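You operate a simulated robot arm through the tools that you are given. There is no shell and no other tool. Be economical: measure what you need, move in short steps, check, and stop when the job is done.

You are at the controls of a simulated two-armed robot. One attempt, no reset.

TASK
Take the cream cloth from the top of the steel bench and lay it out flat on the right end of the drawer bench.

It is judged by the outcome, as a careful person would: the job done as asked, and still so three seconds after it is handed in. It fails if anything else is knocked over, pushed out of place, dropped, spilled or broken. Flat cloth is picked up by pressing the open fingertips on it (5 to 10 N) and closing them slowly along it; thin cloth reads only 2 to 8 mm in the jaws.

THE ROBOT
Two 6-joint arms with two-finger grippers on one trunk, on a base that drives. Base frame: it is fixed to the floor where the robot stands at the start and does not move with it; the origin is under the middle of the robot, x ahead of it, y to its left, z up; the surface under the hand at the start is at about z = 850. Units: mm, rad, N and s.
The left shoulder is at the start at [70, 176, 1090], the right one opposite. With the tool pointing down near the work surface each hand reaches from about 480 to 800 mm from the robot's upright axis, wherever it stands, measured 20 degrees to its own side. Places, roughly: right end of the drawer bench [700, 700, 900]. Payload 2.45 kg a hand.
The tool frame of a hand sits at the grasp point between the pads (the TCP): z along the fingers, y along the line on which they close. The tips reach 26 mm beyond it. Largest opening 96 mm; the body of the gripper starts 69 mm behind the TCP.
Orientation is that of the tool frame in the base frame, as a unit quaternion [w, x, y, z]. With the fingers straight down and closing along the base's y, the tool's x points along the base's -x, its y along +y and its z along -z.

THE INTERFACE
- The arms move only by the tool apply_moves. It takes "left_targets", "right_targets" or both (then of equal length, played together; a hand with none holds still); each is one flat list of numbers, 7 for each row, row after row: the shift along the tool's x, y, z in units of 50 mm (1.0 is 50 mm), then the turn, a rotation vector about the tool's x, y, z in units of 4 degrees (1.0 is 4 degrees), then the opening, from 0 (shut) to 1 (fully open). In form: [dx, dy, dz, rx, ry, rz, jaw, dx, dy, dz, rx, ry, rz, jaw, ...]. A call has 1 to 20 rows; each row shifts and turns the commanded pose from where the row before left it, along the tool's axes as they then stand. A call with a number of a shift or a turn outside -1 to 1 is refused whole. Rows are played at 5 a second. More than 50 mm and 0.15 rad between two rows, or a gripper value outside its range, and nothing of the call is played. A pose out of reach is approached as far as the arm can. The call stops where the force on the tool passes 40 N (or 10 N more than at its start, if that is more) or the arm is blocked; 0.2 s more then pass. The fingers move at their own pace and stop on an object; they squeeze with about 21 N. The grip force told is the motor's: it shows also when the fingers shut on nothing. Time passes only in rows, and 0.2 s behind the last, so rows that do not move let the fingers close. The reply holds the time, the measured pose of the TCP, the force on the tool along the base axes, the opening and the grip force, in the units named above and with some noise, with the torque about the TCP (base axes, N m) and any sound that the robot's microphone picked up, and new pictures: "views" is both (left out), scene, wrist or none (wrist: the cameras of the hands that moved).
- Cameras (640 x 400 px; columns grow to the right, rows downward): "scene" is now at [138.9, 0, 1409.7]; the picture's right is [0.00, -1.00, 0.00], its down [-0.57, -0.00, -0.82] and it looks along [0.82, 0.00, -0.57] (base axes); focal length 260 px, centre (320, 200). "left" rides on the left gripper at [82, -3, -98] in its tool frame; the picture's right is [0.04, 1.00, 0.00], its down [-0.73, 0.03, -0.68] and it looks along [-0.68, 0.03, 0.73] (tool axes); focal length 256 px, centre (320, 200). "right" rides on the right gripper at [82, 3, -98] in its tool frame; the picture's right is [-0.04, 1.00, 0.00], its down [-0.73, -0.03, -0.68] and it looks along [-0.68, -0.03, 0.73] (tool axes); focal length 256 px, centre (320, 200). There is no depth. A picture from a camera that has moved, and an enlarged one, comes with that camera's place and axes in the base frame and with its lens.
- slide_trunk(by): slides the trunk up (or, below 0, down) by that many mm; the arms and the scene camera ride with it, the base frame stays. It gives what a move gives, with no picture.
- base_move(legs): drives the robot by 1 to 6 legs, each [ahead, left, turn to the left] in mm, mm and rad, along the robot's own axes; the way and the turn of a leg run together, so that a leg with both is an arc; at most 1500 mm and 3.142 rad a leg. The arms and the cameras ride along, it lands a little off, and it stops where it bumps. It gives what a move gives, and a new picture of the scene camera.
- aim_head(pan, tilt): turns the head with the scene camera to pan (to the left, within 1.501 rad either way) and tilt (down, from -0.506 to 1.204), counted from straight ahead of the robot. It gives what a move gives, and a new picture of the scene camera.
- inspect(camera, box): a new picture of the part [left, top, right, bottom] of that camera's present view, enlarged. The clock stands still meanwhile.
- finish_job(): hands the job in; it is judged then, once.

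Go step by step. Nothing tells you exact positions but the pictures and the camera data: compare them with the known pose of the tool, close in by small moves and look again before you grip or let go. The budget is 120 turns and 260 pictures, counting those below and the enlarged ones. Unless the task says otherwise, let go and move clear before handing in, and close with one line.

The tools are called after ">>>" as a command line: name --argument value ..., lists and objects as JSON in quotes. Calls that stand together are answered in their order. apply_moves: Moves the arms, as the interface text tells. Its arguments: {"type":"object","properties":{"left_targets":{"type":"array","items":{"type":"number"}},"right_targets":{"type":"array","items":{"type":"number"}},"views":{"type":"string","enum":["both","scene","wrist","none"]}},"required":[]} The other tools are called the same way: slide_trunk (by) slides the trunk up or down; base_move (legs) drives the base; aim_head (pan, tilt) turns the head that bears the scene camera; inspect (camera, box) takes an enlarged picture of a part of a camera's view; finish_job () hands the job in.

At the start:

```text
clock: 0.0
left_tool_pos: [500.8, 380.6, 1196.9]
left_ee_rot: [0.001, 0.0, 1.0, 0.0]
left_wrist_force: [0.1, 0.1, 1.1]
left_wrist_torque: [-0.02, -0.01, 0.02]
left_gripper_width: 96.2
left_grasp_force: 0.0
right_tool_pos: [628.6, -117.1, 1177.7]
right_ee_rot: [0.0, 0.0, 1.0, 0.0]
right_wrist_force: [0.7, 0.2, 0.1]
right_wrist_torque: [0.02, -0.01, 0.01]
right_gripper_width: 96.0
right_grasp_force: 0.0
trunk travel left (down, up): [-575.0, 265.0]
robot x, y, heading: [1.1, 1.9, -0.0]
head pan, tilt: [0.005, 0.609]
```

scene: 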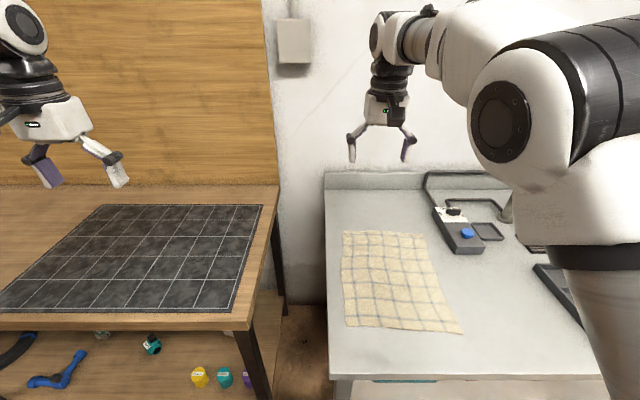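
right: 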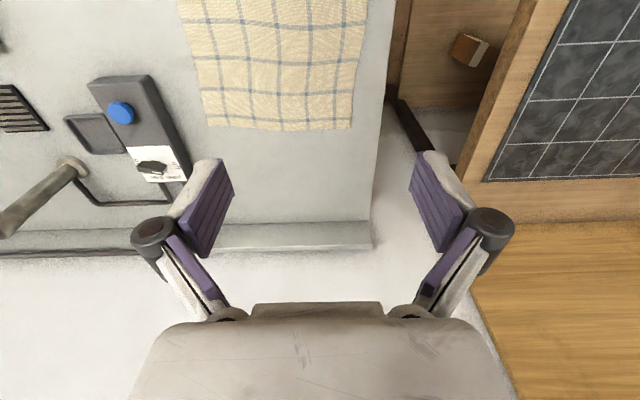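
left: 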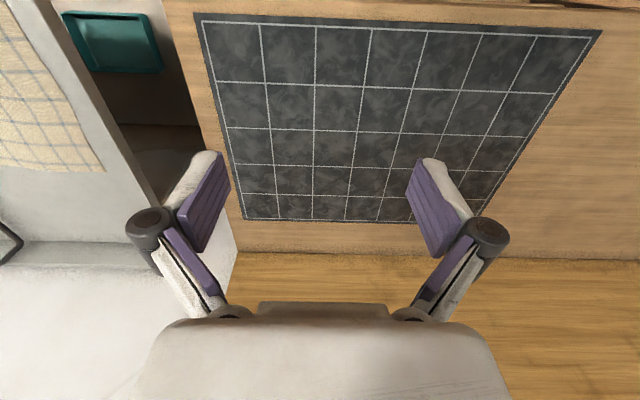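

The cream cloth lies on the steel bench, about x 440–770, y −60 to −330. I'll look left first to find the drawer bench.

>>> aim_head --pan 0.8 --tilt 0.6

>>> aim_head --pan 1.5 --tilt 0.6

>>> aim_head --pan -0.7 --tilt 0.6

```text
clock: 1.1
left_tool_pos: [501.0, 382.3, 1196.8]
left_ee_rot: [0.0, 0.0, 1.0, 0.0]
left_wrist_force: [-0.1, 0.5, -0.5]
left_wrist_torque: [0.02, -0.01, 0.0]
left_gripper_width: 95.9
left_grasp_force: 0.2
right_tool_pos: [629.8, -117.5, 1178.9]
right_ee_rot: [-0.001, 0.0, 1.0, 0.0]
right_wrist_force: [-0.1, -0.4, -0.2]
right_wrist_torque: [-0.01, -0.01, -0.01]
right_gripper_width: 96.3
right_grasp_force: 0.1
trunk travel left (down, up): [-575.0, 265.0]
robot x, y, heading: [0.5, 1.7, 0.001]
head pan, tilt: [0.799, 0.6]
camera scene: at [112.5, 62.9, 1410.4], right [0.72, -0.7, 0.0], down [-0.39, -0.4, -0.82], along [0.58, 0.59, -0.57], focal length 260 px, centre (320, 200)
```

scene: 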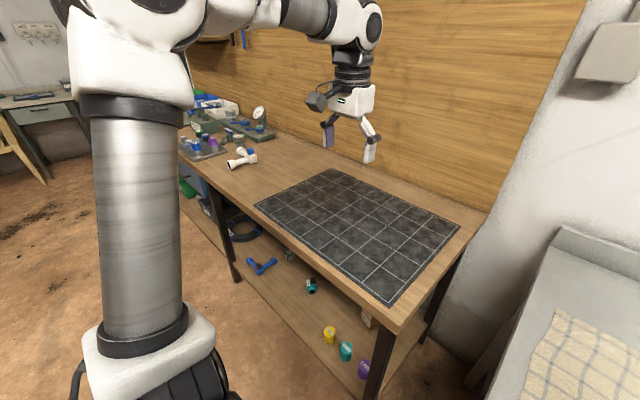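

```text
clock: 2.2
left_tool_pos: [501.9, 381.9, 1197.9]
left_ee_rot: [0.001, 0.0, 1.0, 0.0]
left_wrist_force: [-1.0, -0.5, 0.3]
left_wrist_torque: [-0.03, -0.01, -0.01]
left_gripper_width: 96.0
left_grasp_force: 0.1
right_tool_pos: [629.6, -116.7, 1178.4]
right_ee_rot: [0.0, 0.0, 1.0, -0.001]
right_wrist_force: [-0.4, 0.6, 0.6]
right_wrist_torque: [0.01, -0.03, 0.03]
right_gripper_width: 95.9
right_grasp_force: 0.0
trunk travel left (down, up): [-575.0, 265.0]
robot x, y, heading: [-0.9, -0.2, -0.002]
head pan, tilt: [1.499, 0.6]
camera scene: at [57.2, 87.8, 1410.5], right [1.0, -0.07, 0.0], down [-0.04, -0.56, -0.83], along [0.06, 0.82, -0.56], focal length 260 px, centre (320, 200)
```

scene: 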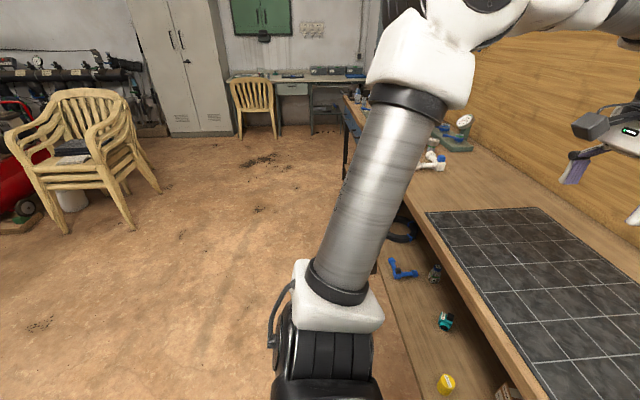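

```text
clock: 4.3
left_tool_pos: [499.8, 381.6, 1196.5]
left_ee_rot: [0.0, 0.0, 1.0, 0.0]
left_wrist_force: [-0.1, 1.3, -0.7]
left_wrist_torque: [-0.02, -0.01, 0.02]
left_gripper_width: 95.9
left_grasp_force: 0.0
right_tool_pos: [628.7, -118.2, 1179.1]
right_ee_rot: [0.0, 0.001, 1.0, 0.0]
right_wrist_force: [-0.1, 0.2, 1.6]
right_wrist_torque: [-0.03, 0.01, -0.03]
right_gripper_width: 96.3
right_grasp_force: 0.0
trunk travel left (down, up): [-575.0, 265.0]
robot x, y, heading: [0.7, 1.2, -0.003]
head pan, tilt: [-0.7, 0.6]
camera scene: at [118.5, -57.3, 1410.5], right [-0.64, -0.77, 0.0], down [-0.43, 0.36, -0.82], along [0.63, -0.53, -0.57], focal length 260 px, centre (320, 200)
```

scene: 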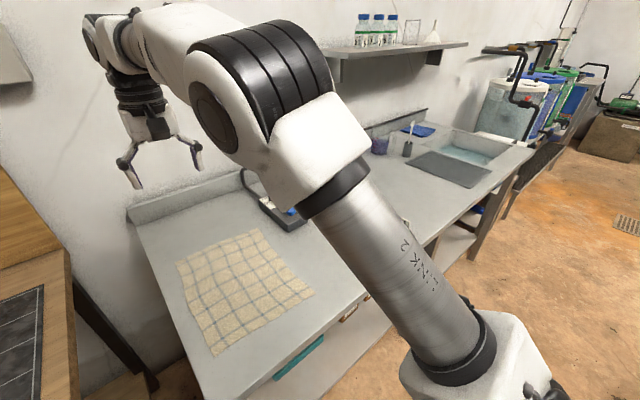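

The wooden bench with the black grid mat is the drawer bench. By triangulation both tops are at z≈850, and the mat spans about x 490–910, y 200–770. I'll drive sideways so the cloth sits centred in front of me, then pinch it with both hands near its far edge.

>>> base_move --legs '[[0, -195, 0]]'

>>> aim_head --pan 0.0 --tilt 0.75

```text
clock: 5.8
left_tool_pos: [500.8, 182.5, 1195.5]
left_ee_rot: [-0.001, 0.002, 1.0, 0.0]
left_wrist_force: [0.5, 0.0, 0.3]
left_wrist_torque: [0.03, 0.01, -0.05]
left_gripper_width: 96.2
left_grasp_force: 0.1
right_tool_pos: [628.4, -315.8, 1178.1]
right_ee_rot: [0.0, 0.002, 1.0, 0.0]
right_wrist_force: [0.2, 0.1, 0.4]
right_wrist_torque: [0.02, 0.0, 0.03]
right_gripper_width: 96.2
right_grasp_force: 0.3
trunk travel left (down, up): [-575.0, 265.0]
robot x, y, heading: [-1.7, -192.1, -0.004]
head pan, tilt: [-0.7, 0.6]
camera scene: at [117.8, -253.4, 1410.5], right [-0.65, -0.76, 0.0], down [-0.43, 0.37, -0.83], along [0.63, -0.53, -0.56], focal length 260 px, centre (320, 200)
```

scene: 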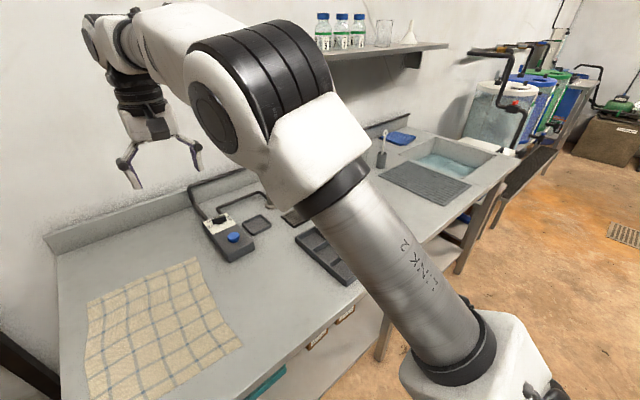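

```text
clock: 6.9
left_tool_pos: [502.4, 183.3, 1197.6]
left_ee_rot: [0.001, 0.002, 1.0, 0.0]
left_wrist_force: [0.0, -0.1, 0.5]
left_wrist_torque: [-0.01, -0.02, 0.01]
left_gripper_width: 95.9
left_grasp_force: 0.1
right_tool_pos: [629.1, -315.5, 1179.1]
right_ee_rot: [0.0, 0.001, 1.0, 0.0]
right_wrist_force: [0.7, 0.0, 0.2]
right_wrist_torque: [-0.01, -0.01, 0.0]
right_gripper_width: 96.1
right_grasp_force: 0.0
trunk travel left (down, up): [-575.0, 265.0]
robot x, y, heading: [-2.5, -194.7, -0.002]
head pan, tilt: [0.0, 0.75]
camera scene: at [133.3, -196.8, 1397.6], right [0.0, -1.0, 0.0], down [-0.68, 0.0, -0.73], along [0.73, 0.0, -0.68], focal length 260 px, centre (320, 200)
```

scene: 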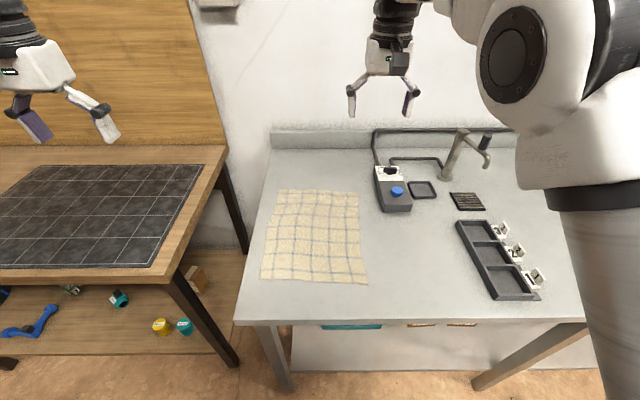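

Cloth corners come out at about (768,−59), (759,−325), (438,−305) and (451,−62). I'll back off 130 mm so the near edge is comfortably in reach, then bring both hands over the near corners.

>>> base_move --legs '[[-130, 0, 0]]'

```text
clock: 8.2
left_tool_pos: [374.2, 184.5, 1197.7]
left_ee_rot: [-0.001, 0.002, 1.0, 0.0]
left_wrist_force: [-0.8, -0.9, -0.3]
left_wrist_torque: [0.01, -0.03, -0.01]
left_gripper_width: 96.2
left_grasp_force: 0.1
right_tool_pos: [499.2, -315.7, 1178.0]
right_ee_rot: [0.0, 0.001, 1.0, 0.0]
right_wrist_force: [-0.7, -0.2, 0.0]
right_wrist_torque: [0.01, 0.01, 0.0]
right_gripper_width: 95.7
right_grasp_force: 0.0
trunk travel left (down, up): [-575.0, 265.0]
robot x, y, heading: [-128.1, -196.1, -0.004]
head pan, tilt: [0.0, 0.75]
camera scene: at [4.8, -196.2, 1397.4], right [0.0, -1.0, 0.0], down [-0.68, 0.0, -0.73], along [0.73, 0.0, -0.68], focal length 260 px, centre (320, 200)
```

scene: 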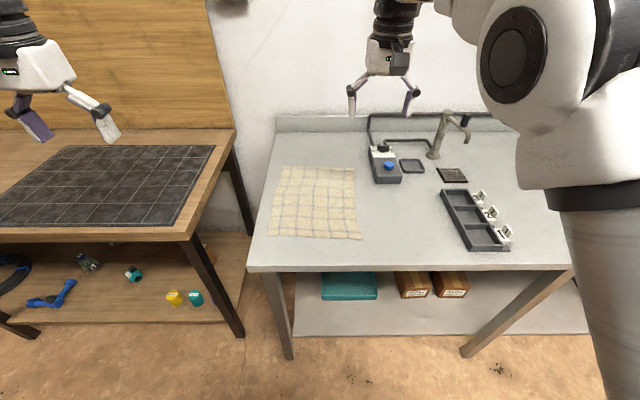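

I'll bring both hands above the near corners at z≈950, half open.

>>> apply_moves --left_targets '[-0.274, -0.807, 0.7, 0, 0, 0, 0.52, -0.274, -0.807, 0.7, 0, 0, 0, 0.52, -0.274, -0.807, 0.7, 0, 0, 0, 0.52, -0.274, -0.807, 0.7, 0, 0, 0, 0.52, -0.274, -0.807, 0.7, 0, 0, 0, 0.52, -0.274, -0.807, 0.7, 0, 0, 0, 0.52, -0.274, -0.807, 0.7, 0, 0, 0, 0.52, 0, 0, 0, 0, 0, 0, 0.52]' --right_targets '[0.111, 0.136, 0.651, 0, 0, 0, 0.52, 0.111, 0.136, 0.651, 0, 0, 0, 0.52, 0.111, 0.136, 0.651, 0, 0, 0, 0.52, 0.111, 0.136, 0.651, 0, 0, 0, 0.52, 0.111, 0.136, 0.651, 0, 0, 0, 0.52, 0.111, 0.136, 0.651, 0, 0, 0, 0.52, 0.111, 0.136, 0.651, 0, 0, 0, 0.52, 0, 0, 0, 0, 0, 0, 0.52]'

```text
refused: row 1 steps farther than a row can; nothing moved
```

The step was a little too long, so I'll use eight smaller rows.

>>> apply_moves --left_targets '[-0.24, -0.706, 0.612, 0, 0, 0, 0.52, -0.24, -0.706, 0.612, 0, 0, 0, 0.52, -0.24, -0.706, 0.612, 0, 0, 0, 0.52, -0.24, -0.706, 0.612, 0, 0, 0, 0.52, -0.24, -0.706, 0.612, 0, 0, 0, 0.52, -0.24, -0.706, 0.612, 0, 0, 0, 0.52, -0.24, -0.706, 0.612, 0, 0, 0, 0.52, -0.24, -0.706, 0.612, 0, 0, 0, 0.52, 0, 0, 0, 0, 0, 0, 0.52]' --right_targets '[0.097, 0.119, 0.57, 0, 0, 0, 0.52, 0.097, 0.119, 0.57, 0, 0, 0, 0.52, 0.097, 0.119, 0.57, 0, 0, 0, 0.52, 0.097, 0.119, 0.57, 0, 0, 0, 0.52, 0.097, 0.119, 0.57, 0, 0, 0, 0.52, 0.097, 0.119, 0.57, 0, 0, 0, 0.52, 0.097, 0.119, 0.57, 0, 0, 0, 0.52, 0.097, 0.119, 0.57, 0, 0, 0, 0.52, 0, 0, 0, 0, 0, 0, 0.52]'

```text
clock: 10.2
left_tool_pos: [465.5, -91.6, 954.8]
left_ee_rot: [0.0, -0.003, 1.0, -0.006]
left_wrist_force: [-0.3, 0.2, -0.9]
left_wrist_torque: [0.0, -0.04, -0.03]
left_gripper_width: 49.9
left_grasp_force: 0.1
right_tool_pos: [469.8, -286.6, 959.9]
right_ee_rot: [-0.002, 0.027, 0.999, 0.027]
right_wrist_force: [-0.2, -1.1, 0.8]
right_wrist_torque: [-0.01, -0.01, 0.01]
right_gripper_width: 50.0
right_grasp_force: 0.0
right hand out of reach, approached as far as the arm can: row 8
trunk travel left (down, up): [-575.0, 265.0]
robot x, y, heading: [-132.8, -195.8, -0.006]
head pan, tilt: [0.0, 0.75]
camera scene: at [2.7, -195.4, 1397.7], right [0.0, -1.0, 0.0], down [-0.68, 0.0, -0.73], along [0.73, 0.0, -0.68], focal length 260 px, centre (320, 200)
camera right: at [389.9, -283.5, 1057.8], right [0.09, 0.99, 0.05], down [0.73, -0.1, 0.67], along [0.68, -0.02, -0.74], focal length 256 px, centre (320, 200)
camera left: at [384.7, -93.8, 1052.2], right [-0.05, 1.0, -0.01], down [0.73, 0.04, 0.68], along [0.68, 0.02, -0.73], focal length 256 px, centre (320, 200)
```

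scene: 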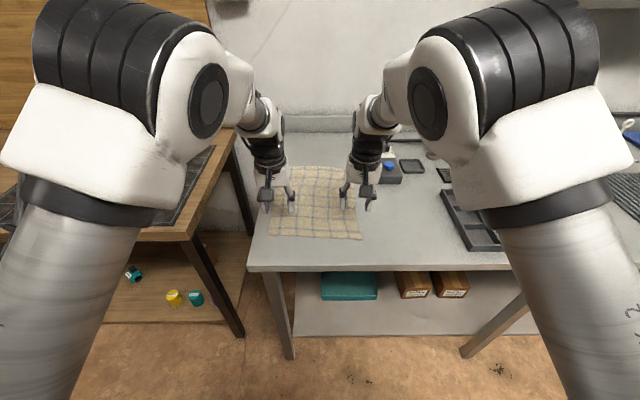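
right: 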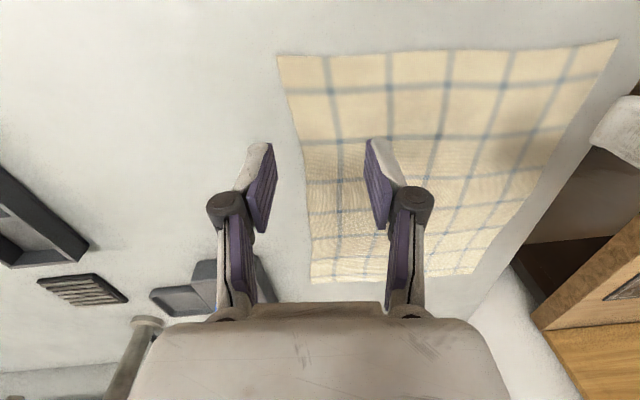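
left: 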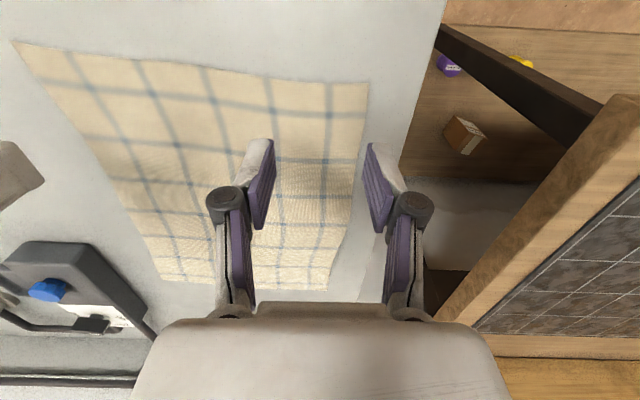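

The near corners check out at (437,−308) and (450,−57). The right arm hit an inward limit and tilted slightly, so I'll back off a bit for more room.

>>> base_move --legs '[[-60, 0, 0.005]]'

>>> apply_moves --left_targets '[-0.6, 0, 0.4, 0, 0, 0, 0.42, -0.6, 0, 0, 0, 0, 0, 0.42, 0, 0, 0, 0, 0, 0, 0.42]' --right_targets '[-0.4, 0.1, 0.4, 0, 0, 0, 0.42, -0.5, 0, 0, 0, 0, 0, 0.42, 0, 0, 0, 0, 0, 0, 0.42]' --views "none"

```text
clock: 11.2
left_tool_pos: [407.0, -90.9, 953.4]
left_ee_rot: [-0.001, -0.004, 1.0, -0.004]
left_wrist_force: [-0.4, -0.5, 0.0]
left_wrist_torque: [0.01, -0.01, -0.02]
left_gripper_width: 50.0
left_grasp_force: 0.0
right_tool_pos: [412.7, -284.7, 957.5]
right_ee_rot: [-0.004, 0.023, 0.999, 0.026]
right_wrist_force: [0.9, -0.4, 0.0]
right_wrist_torque: [-0.01, -0.04, 0.0]
right_gripper_width: 50.0
right_grasp_force: 0.1
trunk travel left (down, up): [-575.0, 265.0]
robot x, y, heading: [-192.3, -196.1, -0.0]
head pan, tilt: [0.0, 0.75]
camera scene: at [-54.7, -195.5, 1397.5], right [0.0, -1.0, 0.0], down [-0.68, 0.0, -0.73], along [0.73, 0.0, -0.68], focal length 260 px, centre (320, 200)
```

scene: 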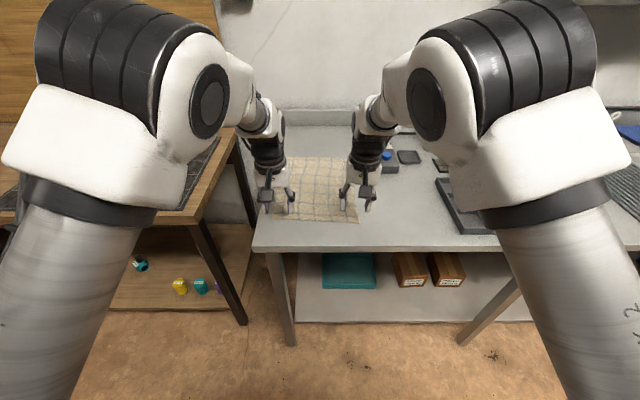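

```text
clock: 12.0
left_tool_pos: [467.5, -89.1, 935.0]
left_ee_rot: [-0.001, -0.004, 1.0, -0.004]
left_wrist_force: [-0.3, 0.0, 1.0]
left_wrist_torque: [0.01, 0.03, 0.0]
left_gripper_width: 40.8
left_grasp_force: 0.0
right_tool_pos: [456.3, -280.5, 939.9]
right_ee_rot: [-0.003, 0.024, 0.999, 0.025]
right_wrist_force: [-0.5, 0.1, 0.6]
right_wrist_torque: [0.01, 0.01, 0.02]
right_gripper_width: 40.2
right_grasp_force: 0.1
trunk travel left (down, up): [-575.0, 265.0]
robot x, y, heading: [-185.6, -194.5, -0.001]
head pan, tilt: [0.0, 0.75]
```

It's in reach now. I'll straighten the right hand, bring it in a little, and lower both to just above the cloth.

>>> apply_moves --left_targets '[0, -0.06, 0, 0, 0, 0, 0.42, 0, 0, 0.5, 0, 0, 0, 0.42, 0, 0, 0.4, 0, 0, 0, 0.42, 0, 0, 0, 0, 0, 0, 0.42]' --right_targets '[0, 0.1, 0, 0.72, 0, -0.72, 0.42, 0, 0, 0.5, 0, 0, 0, 0.42, 0, 0, 0.48, 0, 0, 0, 0.42, 0, 0, 0, 0, 0, 0, 0.42]'

```text
clock: 13.0
left_tool_pos: [467.1, -93.1, 888.0]
left_ee_rot: [-0.001, -0.004, 1.0, -0.004]
left_wrist_force: [0.5, -0.6, -0.2]
left_wrist_torque: [-0.03, -0.03, 0.04]
left_gripper_width: 40.1
left_grasp_force: 0.1
right_tool_pos: [457.9, -276.5, 889.4]
right_ee_rot: [-0.003, -0.001, 1.0, 0.001]
right_wrist_force: [-0.6, -0.7, 0.1]
right_wrist_torque: [0.01, -0.02, -0.02]
right_gripper_width: 40.1
right_grasp_force: 0.1
trunk travel left (down, up): [-575.0, 265.0]
robot x, y, heading: [-188.0, -193.4, -0.007]
head pan, tilt: [0.0, 0.75]
camera scene: at [-55.5, -195.6, 1397.7], right [0.0, -1.0, 0.0], down [-0.68, 0.0, -0.73], along [0.73, 0.0, -0.68], focal length 260 px, centre (320, 200)
camera right: at [378.3, -272.9, 987.2], right [0.04, 1.0, 0.0], down [0.74, -0.03, 0.67], along [0.67, -0.02, -0.74], focal length 256 px, centre (320, 200)
camera left: at [386.5, -95.2, 985.1], right [-0.05, 1.0, -0.01], down [0.73, 0.04, 0.68], along [0.68, 0.03, -0.74], focal length 256 px, centre (320, 200)
```

scene: 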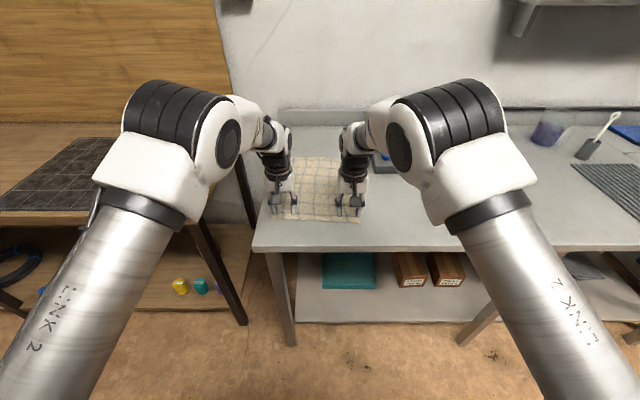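
right: 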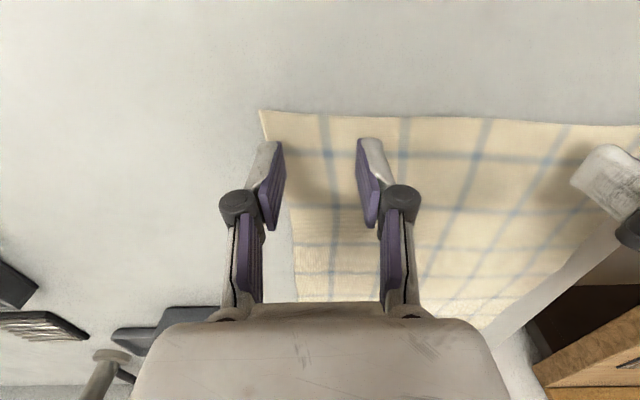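
left: 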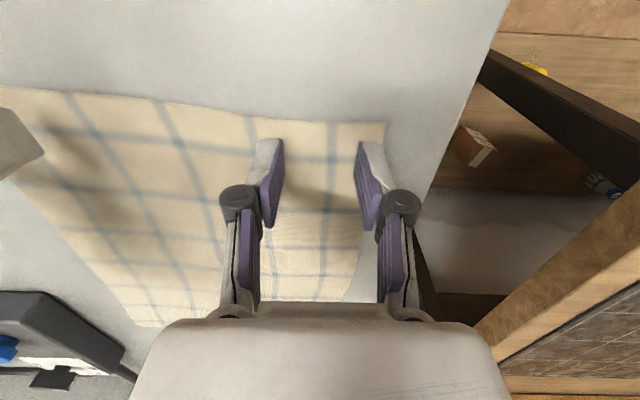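

Both hands straddle cloth near the corners. I'll nudge each inward about 5 mm and lower slowly to contact.

>>> apply_moves --left_targets '[0, -0.12, 0, 0, 0, 0, 0.42, 0, 0, 0.1, 0, 0, 0, 0.42, 0, 0, 0.06, 0, 0, 0, 0.42, 0, 0, 0, 0, 0, 0, 0.42]' --right_targets '[0, 0.12, 0, 0, 0, 0, 0.42, 0, 0, 0.1, 0, 0, 0, 0.42, 0, 0, 0.08, 0, 0, 0, 0.42, 0, 0, 0, 0, 0, 0, 0.42]' --views "none"

```text
clock: 14.0
left_tool_pos: [466.8, -100.0, 879.2]
left_ee_rot: [-0.001, -0.005, 1.0, -0.005]
left_wrist_force: [0.4, 0.7, 0.6]
left_wrist_torque: [-0.03, 0.02, 0.02]
left_gripper_width: 40.4
left_grasp_force: 0.0
right_tool_pos: [457.0, -271.5, 881.1]
right_ee_rot: [-0.003, -0.002, 1.0, 0.001]
right_wrist_force: [0.5, -0.4, -0.2]
right_wrist_torque: [-0.02, 0.01, -0.01]
right_gripper_width: 40.2
right_grasp_force: 0.1
trunk travel left (down, up): [-575.0, 265.0]
robot x, y, heading: [-186.1, -194.2, -0.004]
head pan, tilt: [0.0, 0.75]
```

>>> apply_moves --left_targets '[0, 0, 0.04, 0, 0, 0, 0.42, 0, 0, 0.03, 0, 0, 0, 0.42, 0, 0, 0, 0, 0, 0, 0.42]' --right_targets '[0, 0, 0.04, 0, 0, 0, 0.42, 0, 0, 0.06, 0, 0, 0, 0.42, 0, 0, 0, 0, 0, 0, 0.42]' --views "none"

```text
clock: 14.8
left_tool_pos: [466.2, -99.0, 878.8]
left_ee_rot: [-0.001, -0.004, 1.0, -0.004]
left_wrist_force: [0.4, 0.1, 0.7]
left_wrist_torque: [-0.03, 0.01, -0.01]
left_gripper_width: 40.2
left_grasp_force: 0.1
right_tool_pos: [456.6, -269.4, 876.5]
right_ee_rot: [-0.002, -0.002, 1.0, 0.002]
right_wrist_force: [1.2, -0.7, 9.5]
right_wrist_torque: [-0.19, -0.02, -0.02]
right_gripper_width: 41.1
right_grasp_force: 1.0
trunk travel left (down, up): [-575.0, 265.0]
robot x, y, heading: [-187.6, -193.4, -0.002]
head pan, tilt: [0.0, 0.75]
```

The right hand is pressing at 9.5 N, which is in range. The left needs a bit more.

>>> apply_moves --left_targets '[0, 0, 0.03, 0, 0, 0, 0.42, 0, 0, 0.02, 0, 0, 0, 0.42, 0, 0, 0, 0, 0, 0, 0.42]' --views "none"

```text
clock: 15.6
left_tool_pos: [466.7, -99.5, 876.2]
left_ee_rot: [0.0, -0.006, 1.0, -0.005]
left_wrist_force: [-0.3, -3.0, 18.5]
left_wrist_torque: [-0.32, 0.05, -0.01]
left_gripper_width: 41.4
left_grasp_force: 7.6
right_tool_pos: [456.5, -270.4, 877.7]
right_ee_rot: [-0.002, -0.002, 1.0, 0.002]
right_wrist_force: [-0.2, 1.6, 5.5]
right_wrist_torque: [-0.02, 0.03, -0.03]
right_gripper_width: 41.3
right_grasp_force: 0.5
trunk travel left (down, up): [-575.0, 265.0]
robot x, y, heading: [-189.7, -198.1, -0.003]
head pan, tilt: [0.0, 0.75]
```

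The left hand is a touch too firm, so I'll ease it up 1 mm, then close both slowly.

>>> apply_moves --left_targets '[0, 0, -0.02, 0, 0, 0, 0.42, 0, 0, 0, 0, 0, 0, 0.42]' --views "none"

>>> apply_moves --left_targets '[0, 0, 0, 0, 0, 0, 0.39, 0, 0, 0, 0, 0, 0, 0.36, 0, 0, 0, 0, 0, 0, 0.33, 0, 0, 0, 0, 0, 0, 0.3, 0, 0, 0, 0, 0, 0, 0.27, 0, 0, 0, 0, 0, 0, 0.24, 0, 0, 0, 0, 0, 0, 0.21, 0, 0, 0, 0, 0, 0, 0.18, 0, 0, 0, 0, 0, 0, 0.15, 0, 0, 0, 0, 0, 0, 0.12, 0, 0, 0, 0, 0, 0, 0.09, 0, 0, 0, 0, 0, 0, 0.06, 0, 0, 0, 0, 0, 0, 0.03, 0, 0, 0, 0, 0, 0, 0, 0, 0, 0, 0, 0, 0, 0]' --right_targets '[0, 0, 0, 0, 0, 0, 0.39, 0, 0, 0, 0, 0, 0, 0.36, 0, 0, 0, 0, 0, 0, 0.33, 0, 0, 0, 0, 0, 0, 0.3, 0, 0, 0, 0, 0, 0, 0.27, 0, 0, 0, 0, 0, 0, 0.24, 0, 0, 0, 0, 0, 0, 0.21, 0, 0, 0, 0, 0, 0, 0.18, 0, 0, 0, 0, 0, 0, 0.15, 0, 0, 0, 0, 0, 0, 0.12, 0, 0, 0, 0, 0, 0, 0.09, 0, 0, 0, 0, 0, 0, 0.06, 0, 0, 0, 0, 0, 0, 0.03, 0, 0, 0, 0, 0, 0, 0, 0, 0, 0, 0, 0, 0, 0]'

```text
clock: 16.2
left_tool_pos: [467.3, -99.5, 876.9]
left_ee_rot: [0.0, -0.004, 1.0, -0.005]
left_wrist_force: [-0.4, 0.6, 10.5]
left_wrist_torque: [-0.06, 0.07, 0.02]
left_gripper_width: 38.8
left_grasp_force: 0.0
right_tool_pos: [455.8, -270.7, 877.2]
right_ee_rot: [-0.002, -0.002, 1.0, 0.002]
right_wrist_force: [0.1, -0.3, 4.7]
right_wrist_torque: [0.03, 0.02, 0.01]
right_gripper_width: 41.2
right_grasp_force: 0.5
trunk travel left (down, up): [-575.0, 265.0]
robot x, y, heading: [-190.1, -196.0, 0.001]
head pan, tilt: [0.0, 0.75]
```

```text
clock: 19.4
left_tool_pos: [466.3, -99.8, 876.7]
left_ee_rot: [0.0, -0.005, 1.0, -0.004]
left_wrist_force: [-0.7, -2.1, 25.2]
left_wrist_torque: [-0.01, 0.11, 0.02]
left_gripper_width: 2.2
left_grasp_force: 22.0
right_tool_pos: [456.3, -270.3, 876.9]
right_ee_rot: [-0.002, -0.001, 1.0, 0.002]
right_wrist_force: [-0.8, 1.2, 0.7]
right_wrist_torque: [-0.06, 0.01, 0.03]
right_gripper_width: 0.0
right_grasp_force: 21.0
trunk travel left (down, up): [-575.0, 265.0]
robot x, y, heading: [-185.5, -196.5, 0.004]
head pan, tilt: [0.0, 0.75]
camera scene: at [-57.2, -196.0, 1397.9], right [0.0, -1.0, 0.0], down [-0.68, 0.0, -0.73], along [0.73, 0.0, -0.68], focal length 260 px, centre (320, 200)
camera right: at [376.3, -266.5, 974.5], right [0.04, 1.0, 0.0], down [0.74, -0.03, 0.68], along [0.67, -0.02, -0.74], focal length 256 px, centre (320, 200)
camera left: at [385.5, -101.8, 973.8], right [-0.05, 1.0, -0.01], down [0.73, 0.04, 0.68], along [0.68, 0.03, -0.73], focal length 256 px, centre (320, 200)
```

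scene: 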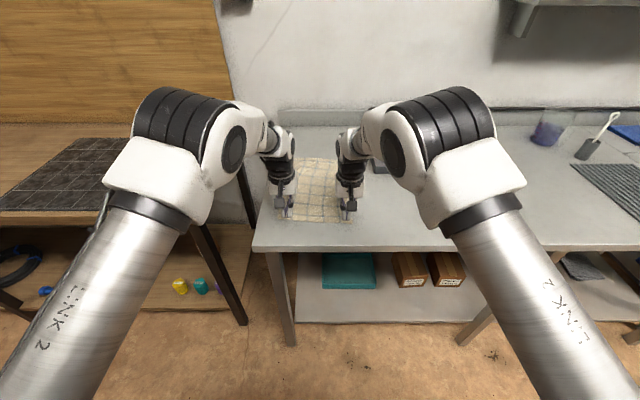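
right: 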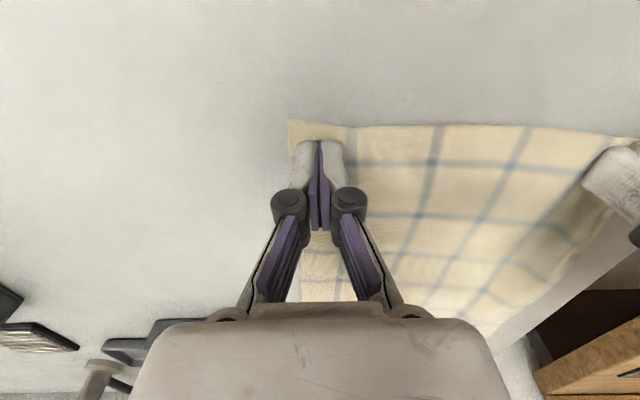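
left: 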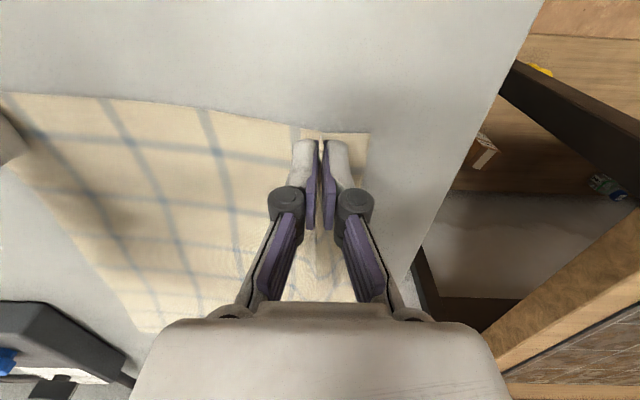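

The left hand has cloth (2.2 mm) but the right slipped. I'll reopen the right and press it harder.

>>> apply_moves --right_targets '[0, 0, -0.1, 0, 0, 0, 0.1, 0, 0, 0, 0, 0, 0, 0.45, 0, 0.1, 0, 0, 0, 0, 0.45, 0, 0, 0.08, 0, 0, 0, 0.45, 0, 0, 0.05, 0, 0, 0, 0.45, 0, 0, 0, 0, 0, 0, 0.45]' --views "wrist"

```text
clock: 20.8
left_tool_pos: [465.8, -100.5, 876.6]
left_ee_rot: [-0.001, -0.004, 1.0, -0.004]
left_wrist_force: [0.8, -2.2, 21.0]
left_wrist_torque: [0.03, 0.17, 0.03]
left_gripper_width: 2.8
left_grasp_force: 23.7
right_tool_pos: [455.0, -264.5, 876.7]
right_ee_rot: [-0.002, -0.002, 1.0, 0.002]
right_wrist_force: [-0.2, 1.1, 7.6]
right_wrist_torque: [0.21, -0.02, 0.04]
right_gripper_width: 44.6
right_grasp_force: 0.3
trunk travel left (down, up): [-575.0, 265.0]
robot x, y, heading: [-190.0, -195.8, -0.006]
head pan, tilt: [0.0, 0.75]
camera right: at [375.8, -260.9, 973.7], right [0.04, 1.0, 0.0], down [0.74, -0.03, 0.68], along [0.68, -0.02, -0.74], focal length 256 px, centre (320, 200)
```

right: 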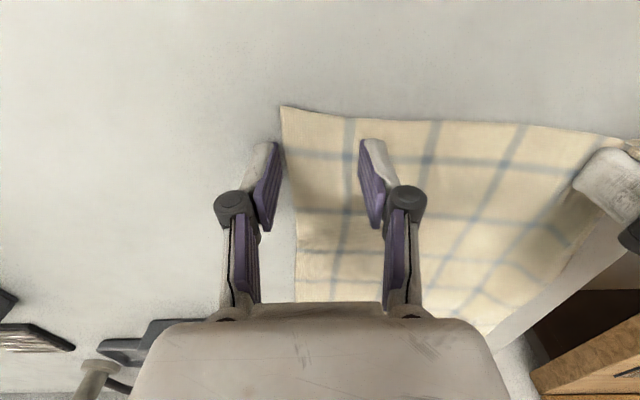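

The outer finger is off the cloth edge. I'll lift slightly, shift 15 mm inward and press again.

>>> apply_moves --right_targets '[0, 0, -0.12, 0, 0, 0, 0.42, 0, 0.3, 0, 0, 0, 0, 0.4, 0, 0, 0.1, 0, 0, 0, 0.4, 0, 0, 0.04, 0, 0, 0, 0.4, 0, 0, 0, 0, 0, 0, 0.4]' --views "wrist"

```text
clock: 22.0
left_tool_pos: [465.4, -99.0, 876.2]
left_ee_rot: [-0.001, -0.005, 1.0, -0.004]
left_wrist_force: [-1.4, -1.2, 17.8]
left_wrist_torque: [-0.01, 0.09, 0.03]
left_gripper_width: 2.6
left_grasp_force: 23.5
right_tool_pos: [454.6, -250.1, 876.3]
right_ee_rot: [-0.001, -0.002, 1.0, 0.001]
right_wrist_force: [1.1, 2.3, 19.0]
right_wrist_torque: [0.22, 0.07, -0.04]
right_gripper_width: 39.3
right_grasp_force: 8.1
trunk travel left (down, up): [-575.0, 265.0]
robot x, y, heading: [-187.8, -196.7, -0.004]
head pan, tilt: [0.0, 0.75]
camera right: at [374.6, -245.9, 973.5], right [0.04, 1.0, 0.0], down [0.73, -0.03, 0.68], along [0.68, -0.02, -0.74], focal length 256 px, centre (320, 200)
```

right: 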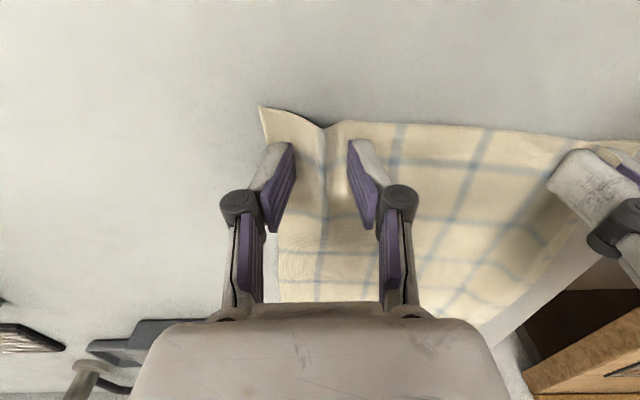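

Cloth is between both fingers and already bulging. I'll ease off slightly and close slowly.

>>> apply_moves --right_targets '[0, 0, -0.015, 0, 0, 0, 0.39, 0, 0, 0, 0, 0, 0, 0.36, 0, 0, 0, 0, 0, 0, 0.33, 0, 0, 0, 0, 0, 0, 0.3, 0, 0, 0, 0, 0, 0, 0.27, 0, 0, 0, 0, 0, 0, 0.24, 0, 0, 0, 0, 0, 0, 0.21, 0, 0, 0, 0, 0, 0, 0.18, 0, 0, 0, 0, 0, 0, 0.15, 0, 0, 0, 0, 0, 0, 0.12, 0, 0, 0, 0, 0, 0, 0.09, 0, 0, 0, 0, 0, 0, 0.06, 0, 0, 0, 0, 0, 0, 0.03, 0, 0, 0, 0, 0, 0, 0, 0, 0, 0, 0, 0, 0, 0]' --views "wrist"

```text
clock: 25.2
left_tool_pos: [465.4, -99.0, 877.3]
left_ee_rot: [0.0, -0.004, 1.0, -0.004]
left_wrist_force: [-0.5, -6.0, 1.2]
left_wrist_torque: [-0.16, -0.01, 0.0]
left_gripper_width: 2.1
left_grasp_force: 19.5
right_tool_pos: [453.1, -249.6, 877.6]
right_ee_rot: [-0.001, -0.002, 1.0, 0.002]
right_wrist_force: [0.8, 8.5, 35.1]
right_wrist_torque: [-0.06, 0.03, 0.05]
right_gripper_width: 6.6
right_grasp_force: 21.4
trunk travel left (down, up): [-575.0, 265.0]
robot x, y, heading: [-190.7, -194.7, -0.001]
head pan, tilt: [0.0, 0.75]
camera right: at [373.5, -245.2, 974.6], right [0.04, 1.0, 0.0], down [0.73, -0.03, 0.68], along [0.68, -0.02, -0.74], focal length 256 px, centre (320, 200)
```

right: 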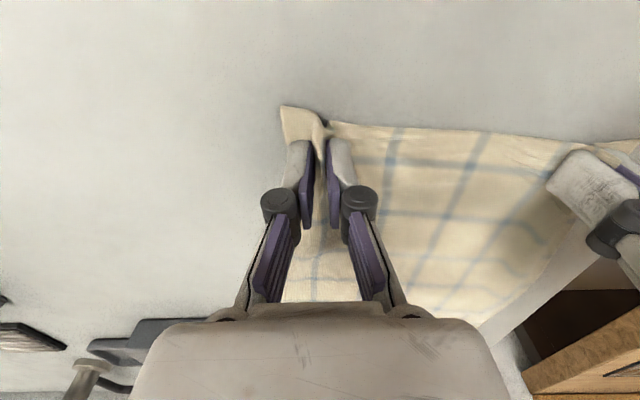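

The right hand now has a good fold (6.6 mm). I'll lift both a little to test.

>>> apply_moves --left_targets '[0, 0, -0.3, 0, 0, 0, 0, 0, 0, -0.5, 0, 0, 0, 0, 0, 0, -0.6, 0, 0, 0, 0, 0, 0, 0, 0, 0, 0, 0]' --right_targets '[0, 0, -0.3, 0, 0, 0, 0, 0, 0, -0.5, 0, 0, 0, 0, 0, 0, -0.6, 0, 0, 0, 0, 0, 0, 0, 0, 0, 0, 0]'

```text
clock: 26.2
left_tool_pos: [469.6, -100.5, 943.7]
left_ee_rot: [-0.002, -0.004, 1.0, -0.005]
left_wrist_force: [-0.1, -4.9, 1.1]
left_wrist_torque: [-0.14, 0.03, -0.02]
left_gripper_width: 2.1
left_grasp_force: 20.7
right_tool_pos: [457.6, -249.1, 944.9]
right_ee_rot: [-0.005, -0.001, 1.0, 0.001]
right_wrist_force: [-0.7, 5.4, -0.1]
right_wrist_torque: [0.16, -0.02, 0.02]
right_gripper_width: 7.0
right_grasp_force: 20.9
trunk travel left (down, up): [-575.0, 265.0]
robot x, y, heading: [-186.3, -195.4, -0.003]
head pan, tilt: [0.0, 0.75]
camera scene: at [-53.5, -195.5, 1397.4], right [0.0, -1.0, 0.0], down [-0.68, 0.0, -0.73], along [0.73, 0.0, -0.68], focal length 260 px, centre (320, 200)
camera right: at [378.3, -246.5, 1042.4], right [0.04, 1.0, 0.0], down [0.74, -0.03, 0.67], along [0.67, -0.02, -0.74], focal length 256 px, centre (320, 200)
camera left: at [388.1, -102.0, 1041.8], right [-0.05, 1.0, -0.01], down [0.74, 0.04, 0.68], along [0.68, 0.03, -0.74], focal length 256 px, centre (320, 200)
```

scene: 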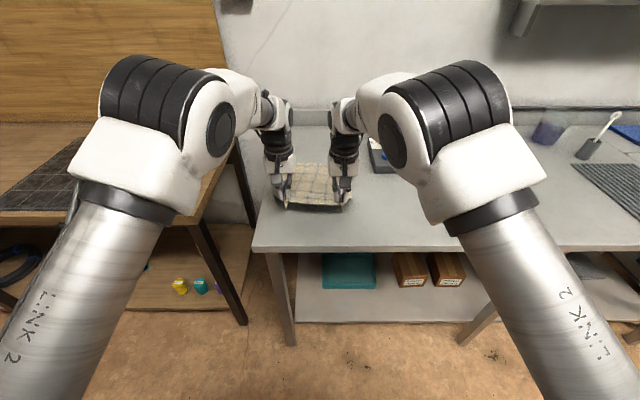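
right: 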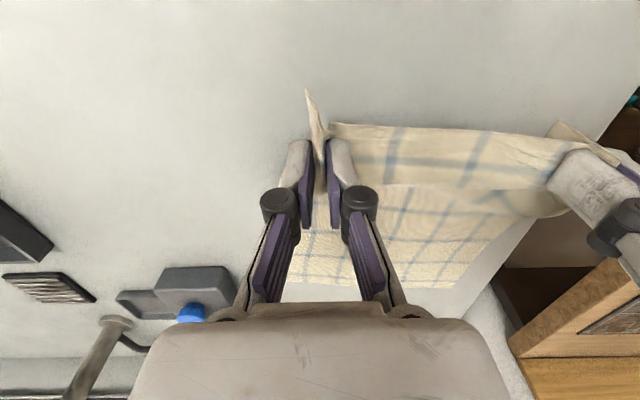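
left: 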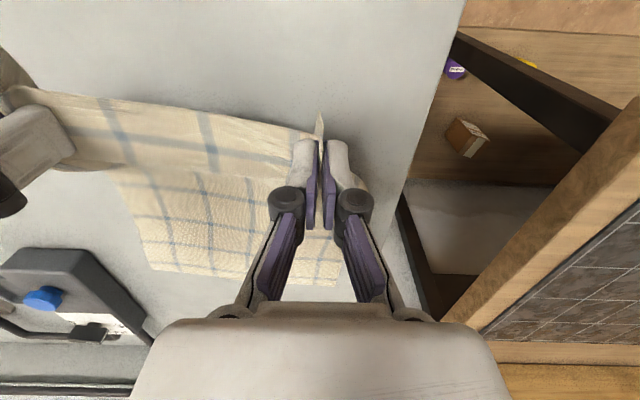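

Both hands hold and the cloth is taut between them. I'll ease the tension slightly, then raise the trunk and lift the cloth clear.

>>> apply_moves --left_targets '[0, -0.05, -0.4, 0, 0, 0, 0, 0, 0, -0.8, 0, 0, 0, 0, 0, 0, -0.8, 0, 0, 0, 0]' --right_targets '[0, 0, -0.4, 0, 0, 0, 0, 0, 0, -0.8, 0, 0, 0, 0, 0, 0, -0.8, 0, 0, 0, 0]' --views "none"

>>> slide_trunk --by 220

>>> aim_head --pan 0.0 --tilt 0.9

```text
clock: 27.0
left_tool_pos: [466.5, -102.3, 1046.9]
left_ee_rot: [0.0, -0.004, 1.0, -0.005]
left_wrist_force: [-0.5, -2.4, 0.1]
left_wrist_torque: [-0.07, 0.0, 0.0]
left_gripper_width: 3.6
left_grasp_force: 23.5
right_tool_pos: [455.9, -250.2, 1045.0]
right_ee_rot: [-0.003, -0.001, 1.0, 0.003]
right_wrist_force: [0.0, 2.3, 0.3]
right_wrist_torque: [0.06, -0.05, 0.02]
right_gripper_width: 6.9
right_grasp_force: 21.0
trunk travel left (down, up): [-575.0, 265.0]
robot x, y, heading: [-189.3, -197.9, 0.001]
head pan, tilt: [0.0, 0.75]
```

```text
clock: 29.3
left_tool_pos: [467.0, -100.5, 1265.6]
left_ee_rot: [-0.002, -0.005, 1.0, -0.005]
left_wrist_force: [0.1, -3.2, -0.8]
left_wrist_torque: [-0.07, 0.01, 0.0]
left_gripper_width: 3.6
left_grasp_force: 19.7
right_tool_pos: [458.3, -250.8, 1265.2]
right_ee_rot: [-0.003, -0.001, 1.0, 0.003]
right_wrist_force: [1.0, 3.5, -0.2]
right_wrist_torque: [0.06, -0.05, 0.01]
right_gripper_width: 6.9
right_grasp_force: 21.4
trunk travel left (down, up): [-795.0, 45.0]
robot x, y, heading: [-189.2, -194.1, 0.002]
head pan, tilt: [0.0, 0.75]
```

```text
clock: 30.0
left_tool_pos: [468.5, -101.5, 1265.2]
left_ee_rot: [-0.001, -0.004, 1.0, -0.004]
left_wrist_force: [0.4, -3.1, 0.8]
left_wrist_torque: [-0.09, 0.0, -0.01]
left_gripper_width: 2.1
left_grasp_force: 20.5
right_tool_pos: [457.3, -250.4, 1263.9]
right_ee_rot: [-0.003, 0.0, 1.0, 0.002]
right_wrist_force: [-0.3, 2.6, -0.9]
right_wrist_torque: [0.07, 0.02, 0.02]
right_gripper_width: 7.0
right_grasp_force: 20.7
trunk travel left (down, up): [-795.0, 45.0]
robot x, y, heading: [-190.6, -198.8, -0.0]
head pan, tilt: [0.0, 0.901]
camera scene: at [-61.5, -195.6, 1605.7], right [0.0, -1.0, 0.0], down [-0.78, 0.0, -0.62], along [0.62, 0.0, -0.78], focal length 260 px, centre (320, 200)
```

scene: 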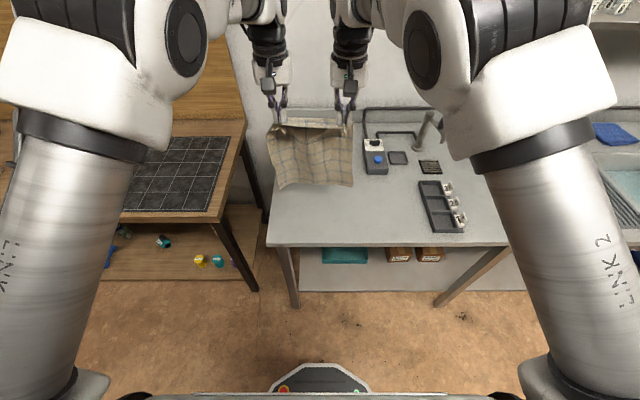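

The cloth hangs freely, with its bottom at about z 950 and clear of both benches. I'll drive left to put it in front of the grid mat, aiming for a cloth centre of y≈500.

>>> base_move --legs '[[0, 675, 0]]'

```text
clock: 33.7
left_tool_pos: [468.2, 576.1, 1265.8]
left_ee_rot: [-0.001, -0.003, 1.0, -0.003]
left_wrist_force: [-0.7, -1.5, -0.1]
left_wrist_torque: [-0.03, 0.03, 0.01]
left_gripper_width: 3.7
left_grasp_force: 24.6
right_tool_pos: [458.5, 426.0, 1265.4]
right_ee_rot: [-0.004, 0.001, 1.0, 0.004]
right_wrist_force: [0.9, 2.9, 0.1]
right_wrist_torque: [0.07, 0.01, 0.01]
right_gripper_width: 6.7
right_grasp_force: 20.8
trunk travel left (down, up): [-795.0, 45.0]
robot x, y, heading: [-187.3, 486.1, -0.003]
head pan, tilt: [0.0, 0.901]
camera scene: at [-60.9, 483.1, 1605.7], right [0.0, -1.0, 0.0], down [-0.78, 0.0, -0.62], along [0.62, 0.0, -0.78], focal length 260 px, centre (320, 200)
```

scene: 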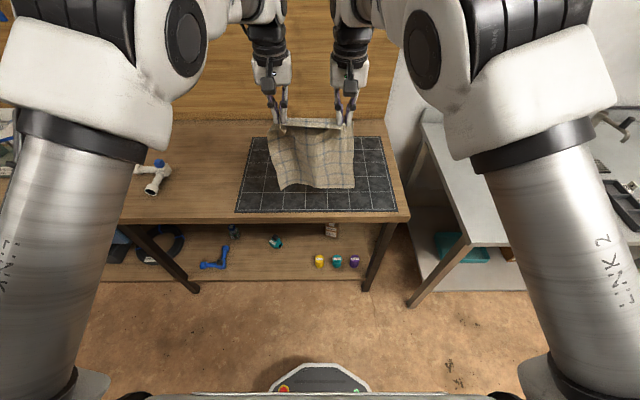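

The cloth hangs in front of the mat with a clear path. I'll drive forward 240 mm, keeping the base short of the bench front (≈445).

>>> base_move --legs '[[240, 0, 0]]'

>>> apply_moves --left_targets '[-0.7, 0, 0, 0, 0, 0, 0, -0.7, 0, 0, 0, 0, 0, 0, -0.2, 0, 0, 0, 0, 0, 0, 0, 0, 0, 0, 0, 0, 0]' --right_targets '[-0.75, 0, 0, 0, 0, 0, 0, -0.75, 0, 0, 0, 0, 0, 0, -0.3, 0, 0, 0, 0, 0, 0, 0, 0, 0, 0, 0, 0, 0]'

```text
clock: 35.5
left_tool_pos: [705.1, 576.3, 1267.3]
left_ee_rot: [-0.001, -0.003, 1.0, -0.004]
left_wrist_force: [-0.8, -3.5, -0.1]
left_wrist_torque: [-0.09, 0.01, 0.03]
left_gripper_width: 3.5
left_grasp_force: 25.0
right_tool_pos: [695.7, 426.8, 1266.8]
right_ee_rot: [-0.002, 0.0, 1.0, 0.003]
right_wrist_force: [-0.8, 3.9, 0.3]
right_wrist_torque: [0.1, 0.0, 0.0]
right_gripper_width: 6.8
right_grasp_force: 20.6
trunk travel left (down, up): [-795.0, 45.0]
robot x, y, heading: [52.6, 485.0, -0.001]
head pan, tilt: [0.0, 0.901]
camera scene: at [175.5, 483.7, 1605.9], right [0.0, -1.0, 0.0], down [-0.78, 0.0, -0.62], along [0.62, 0.0, -0.78], focal length 260 px, centre (320, 200)
```

scene: 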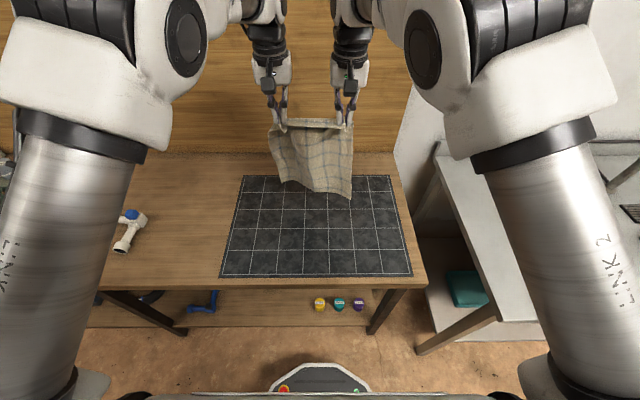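

```text
clock: 36.5
left_tool_pos: [771.4, 576.9, 1265.6]
left_ee_rot: [-0.002, -0.004, 1.0, -0.005]
left_wrist_force: [-0.7, -13.9, -0.8]
left_wrist_torque: [-0.39, 0.04, 0.0]
left_gripper_width: 2.5
left_grasp_force: 20.5
left hand out of reach, approached as far as the arm can: row 2, 3
right_tool_pos: [763.7, 423.2, 1261.9]
right_ee_rot: [-0.004, 0.001, 1.0, 0.003]
right_wrist_force: [-0.4, 13.9, 0.6]
right_wrist_torque: [0.35, -0.01, -0.02]
right_gripper_width: 7.4
right_grasp_force: 21.3
right hand out of reach, approached as far as the arm can: row 2, 3
trunk travel left (down, up): [-795.0, 45.0]
robot x, y, heading: [48.3, 480.1, 0.0]
head pan, tilt: [0.0, 0.901]
camera scene: at [177.0, 483.5, 1605.8], right [0.0, -1.0, 0.0], down [-0.78, 0.0, -0.62], along [0.62, 0.0, -0.78], focal length 260 px, centre (320, 200)
camera right: at [684.8, 427.1, 1359.8], right [0.04, 1.0, 0.01], down [0.74, -0.04, 0.67], along [0.67, -0.02, -0.74], focal length 256 px, centre (320, 200)
camera left: at [691.7, 575.5, 1362.4], right [-0.05, 1.0, -0.01], down [0.74, 0.04, 0.68], along [0.68, 0.02, -0.74], focal length 256 px, centre (320, 200)
```

scene: 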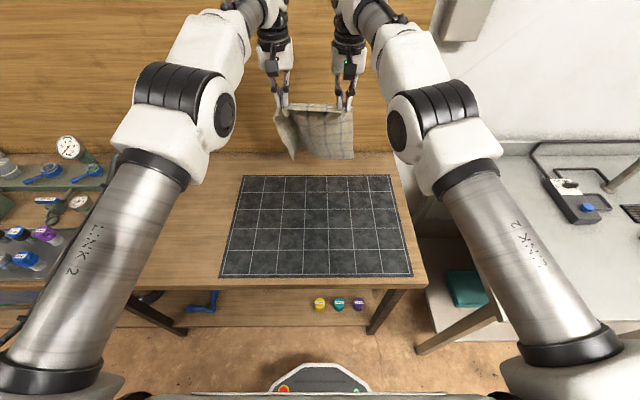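
right: 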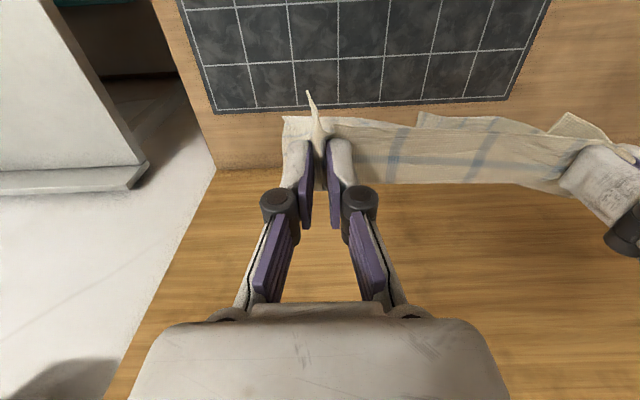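
left: 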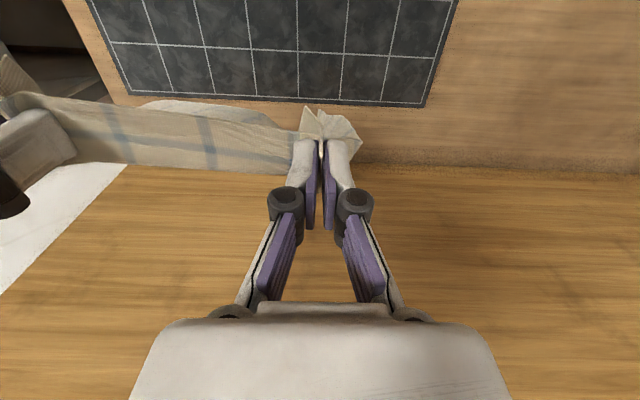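

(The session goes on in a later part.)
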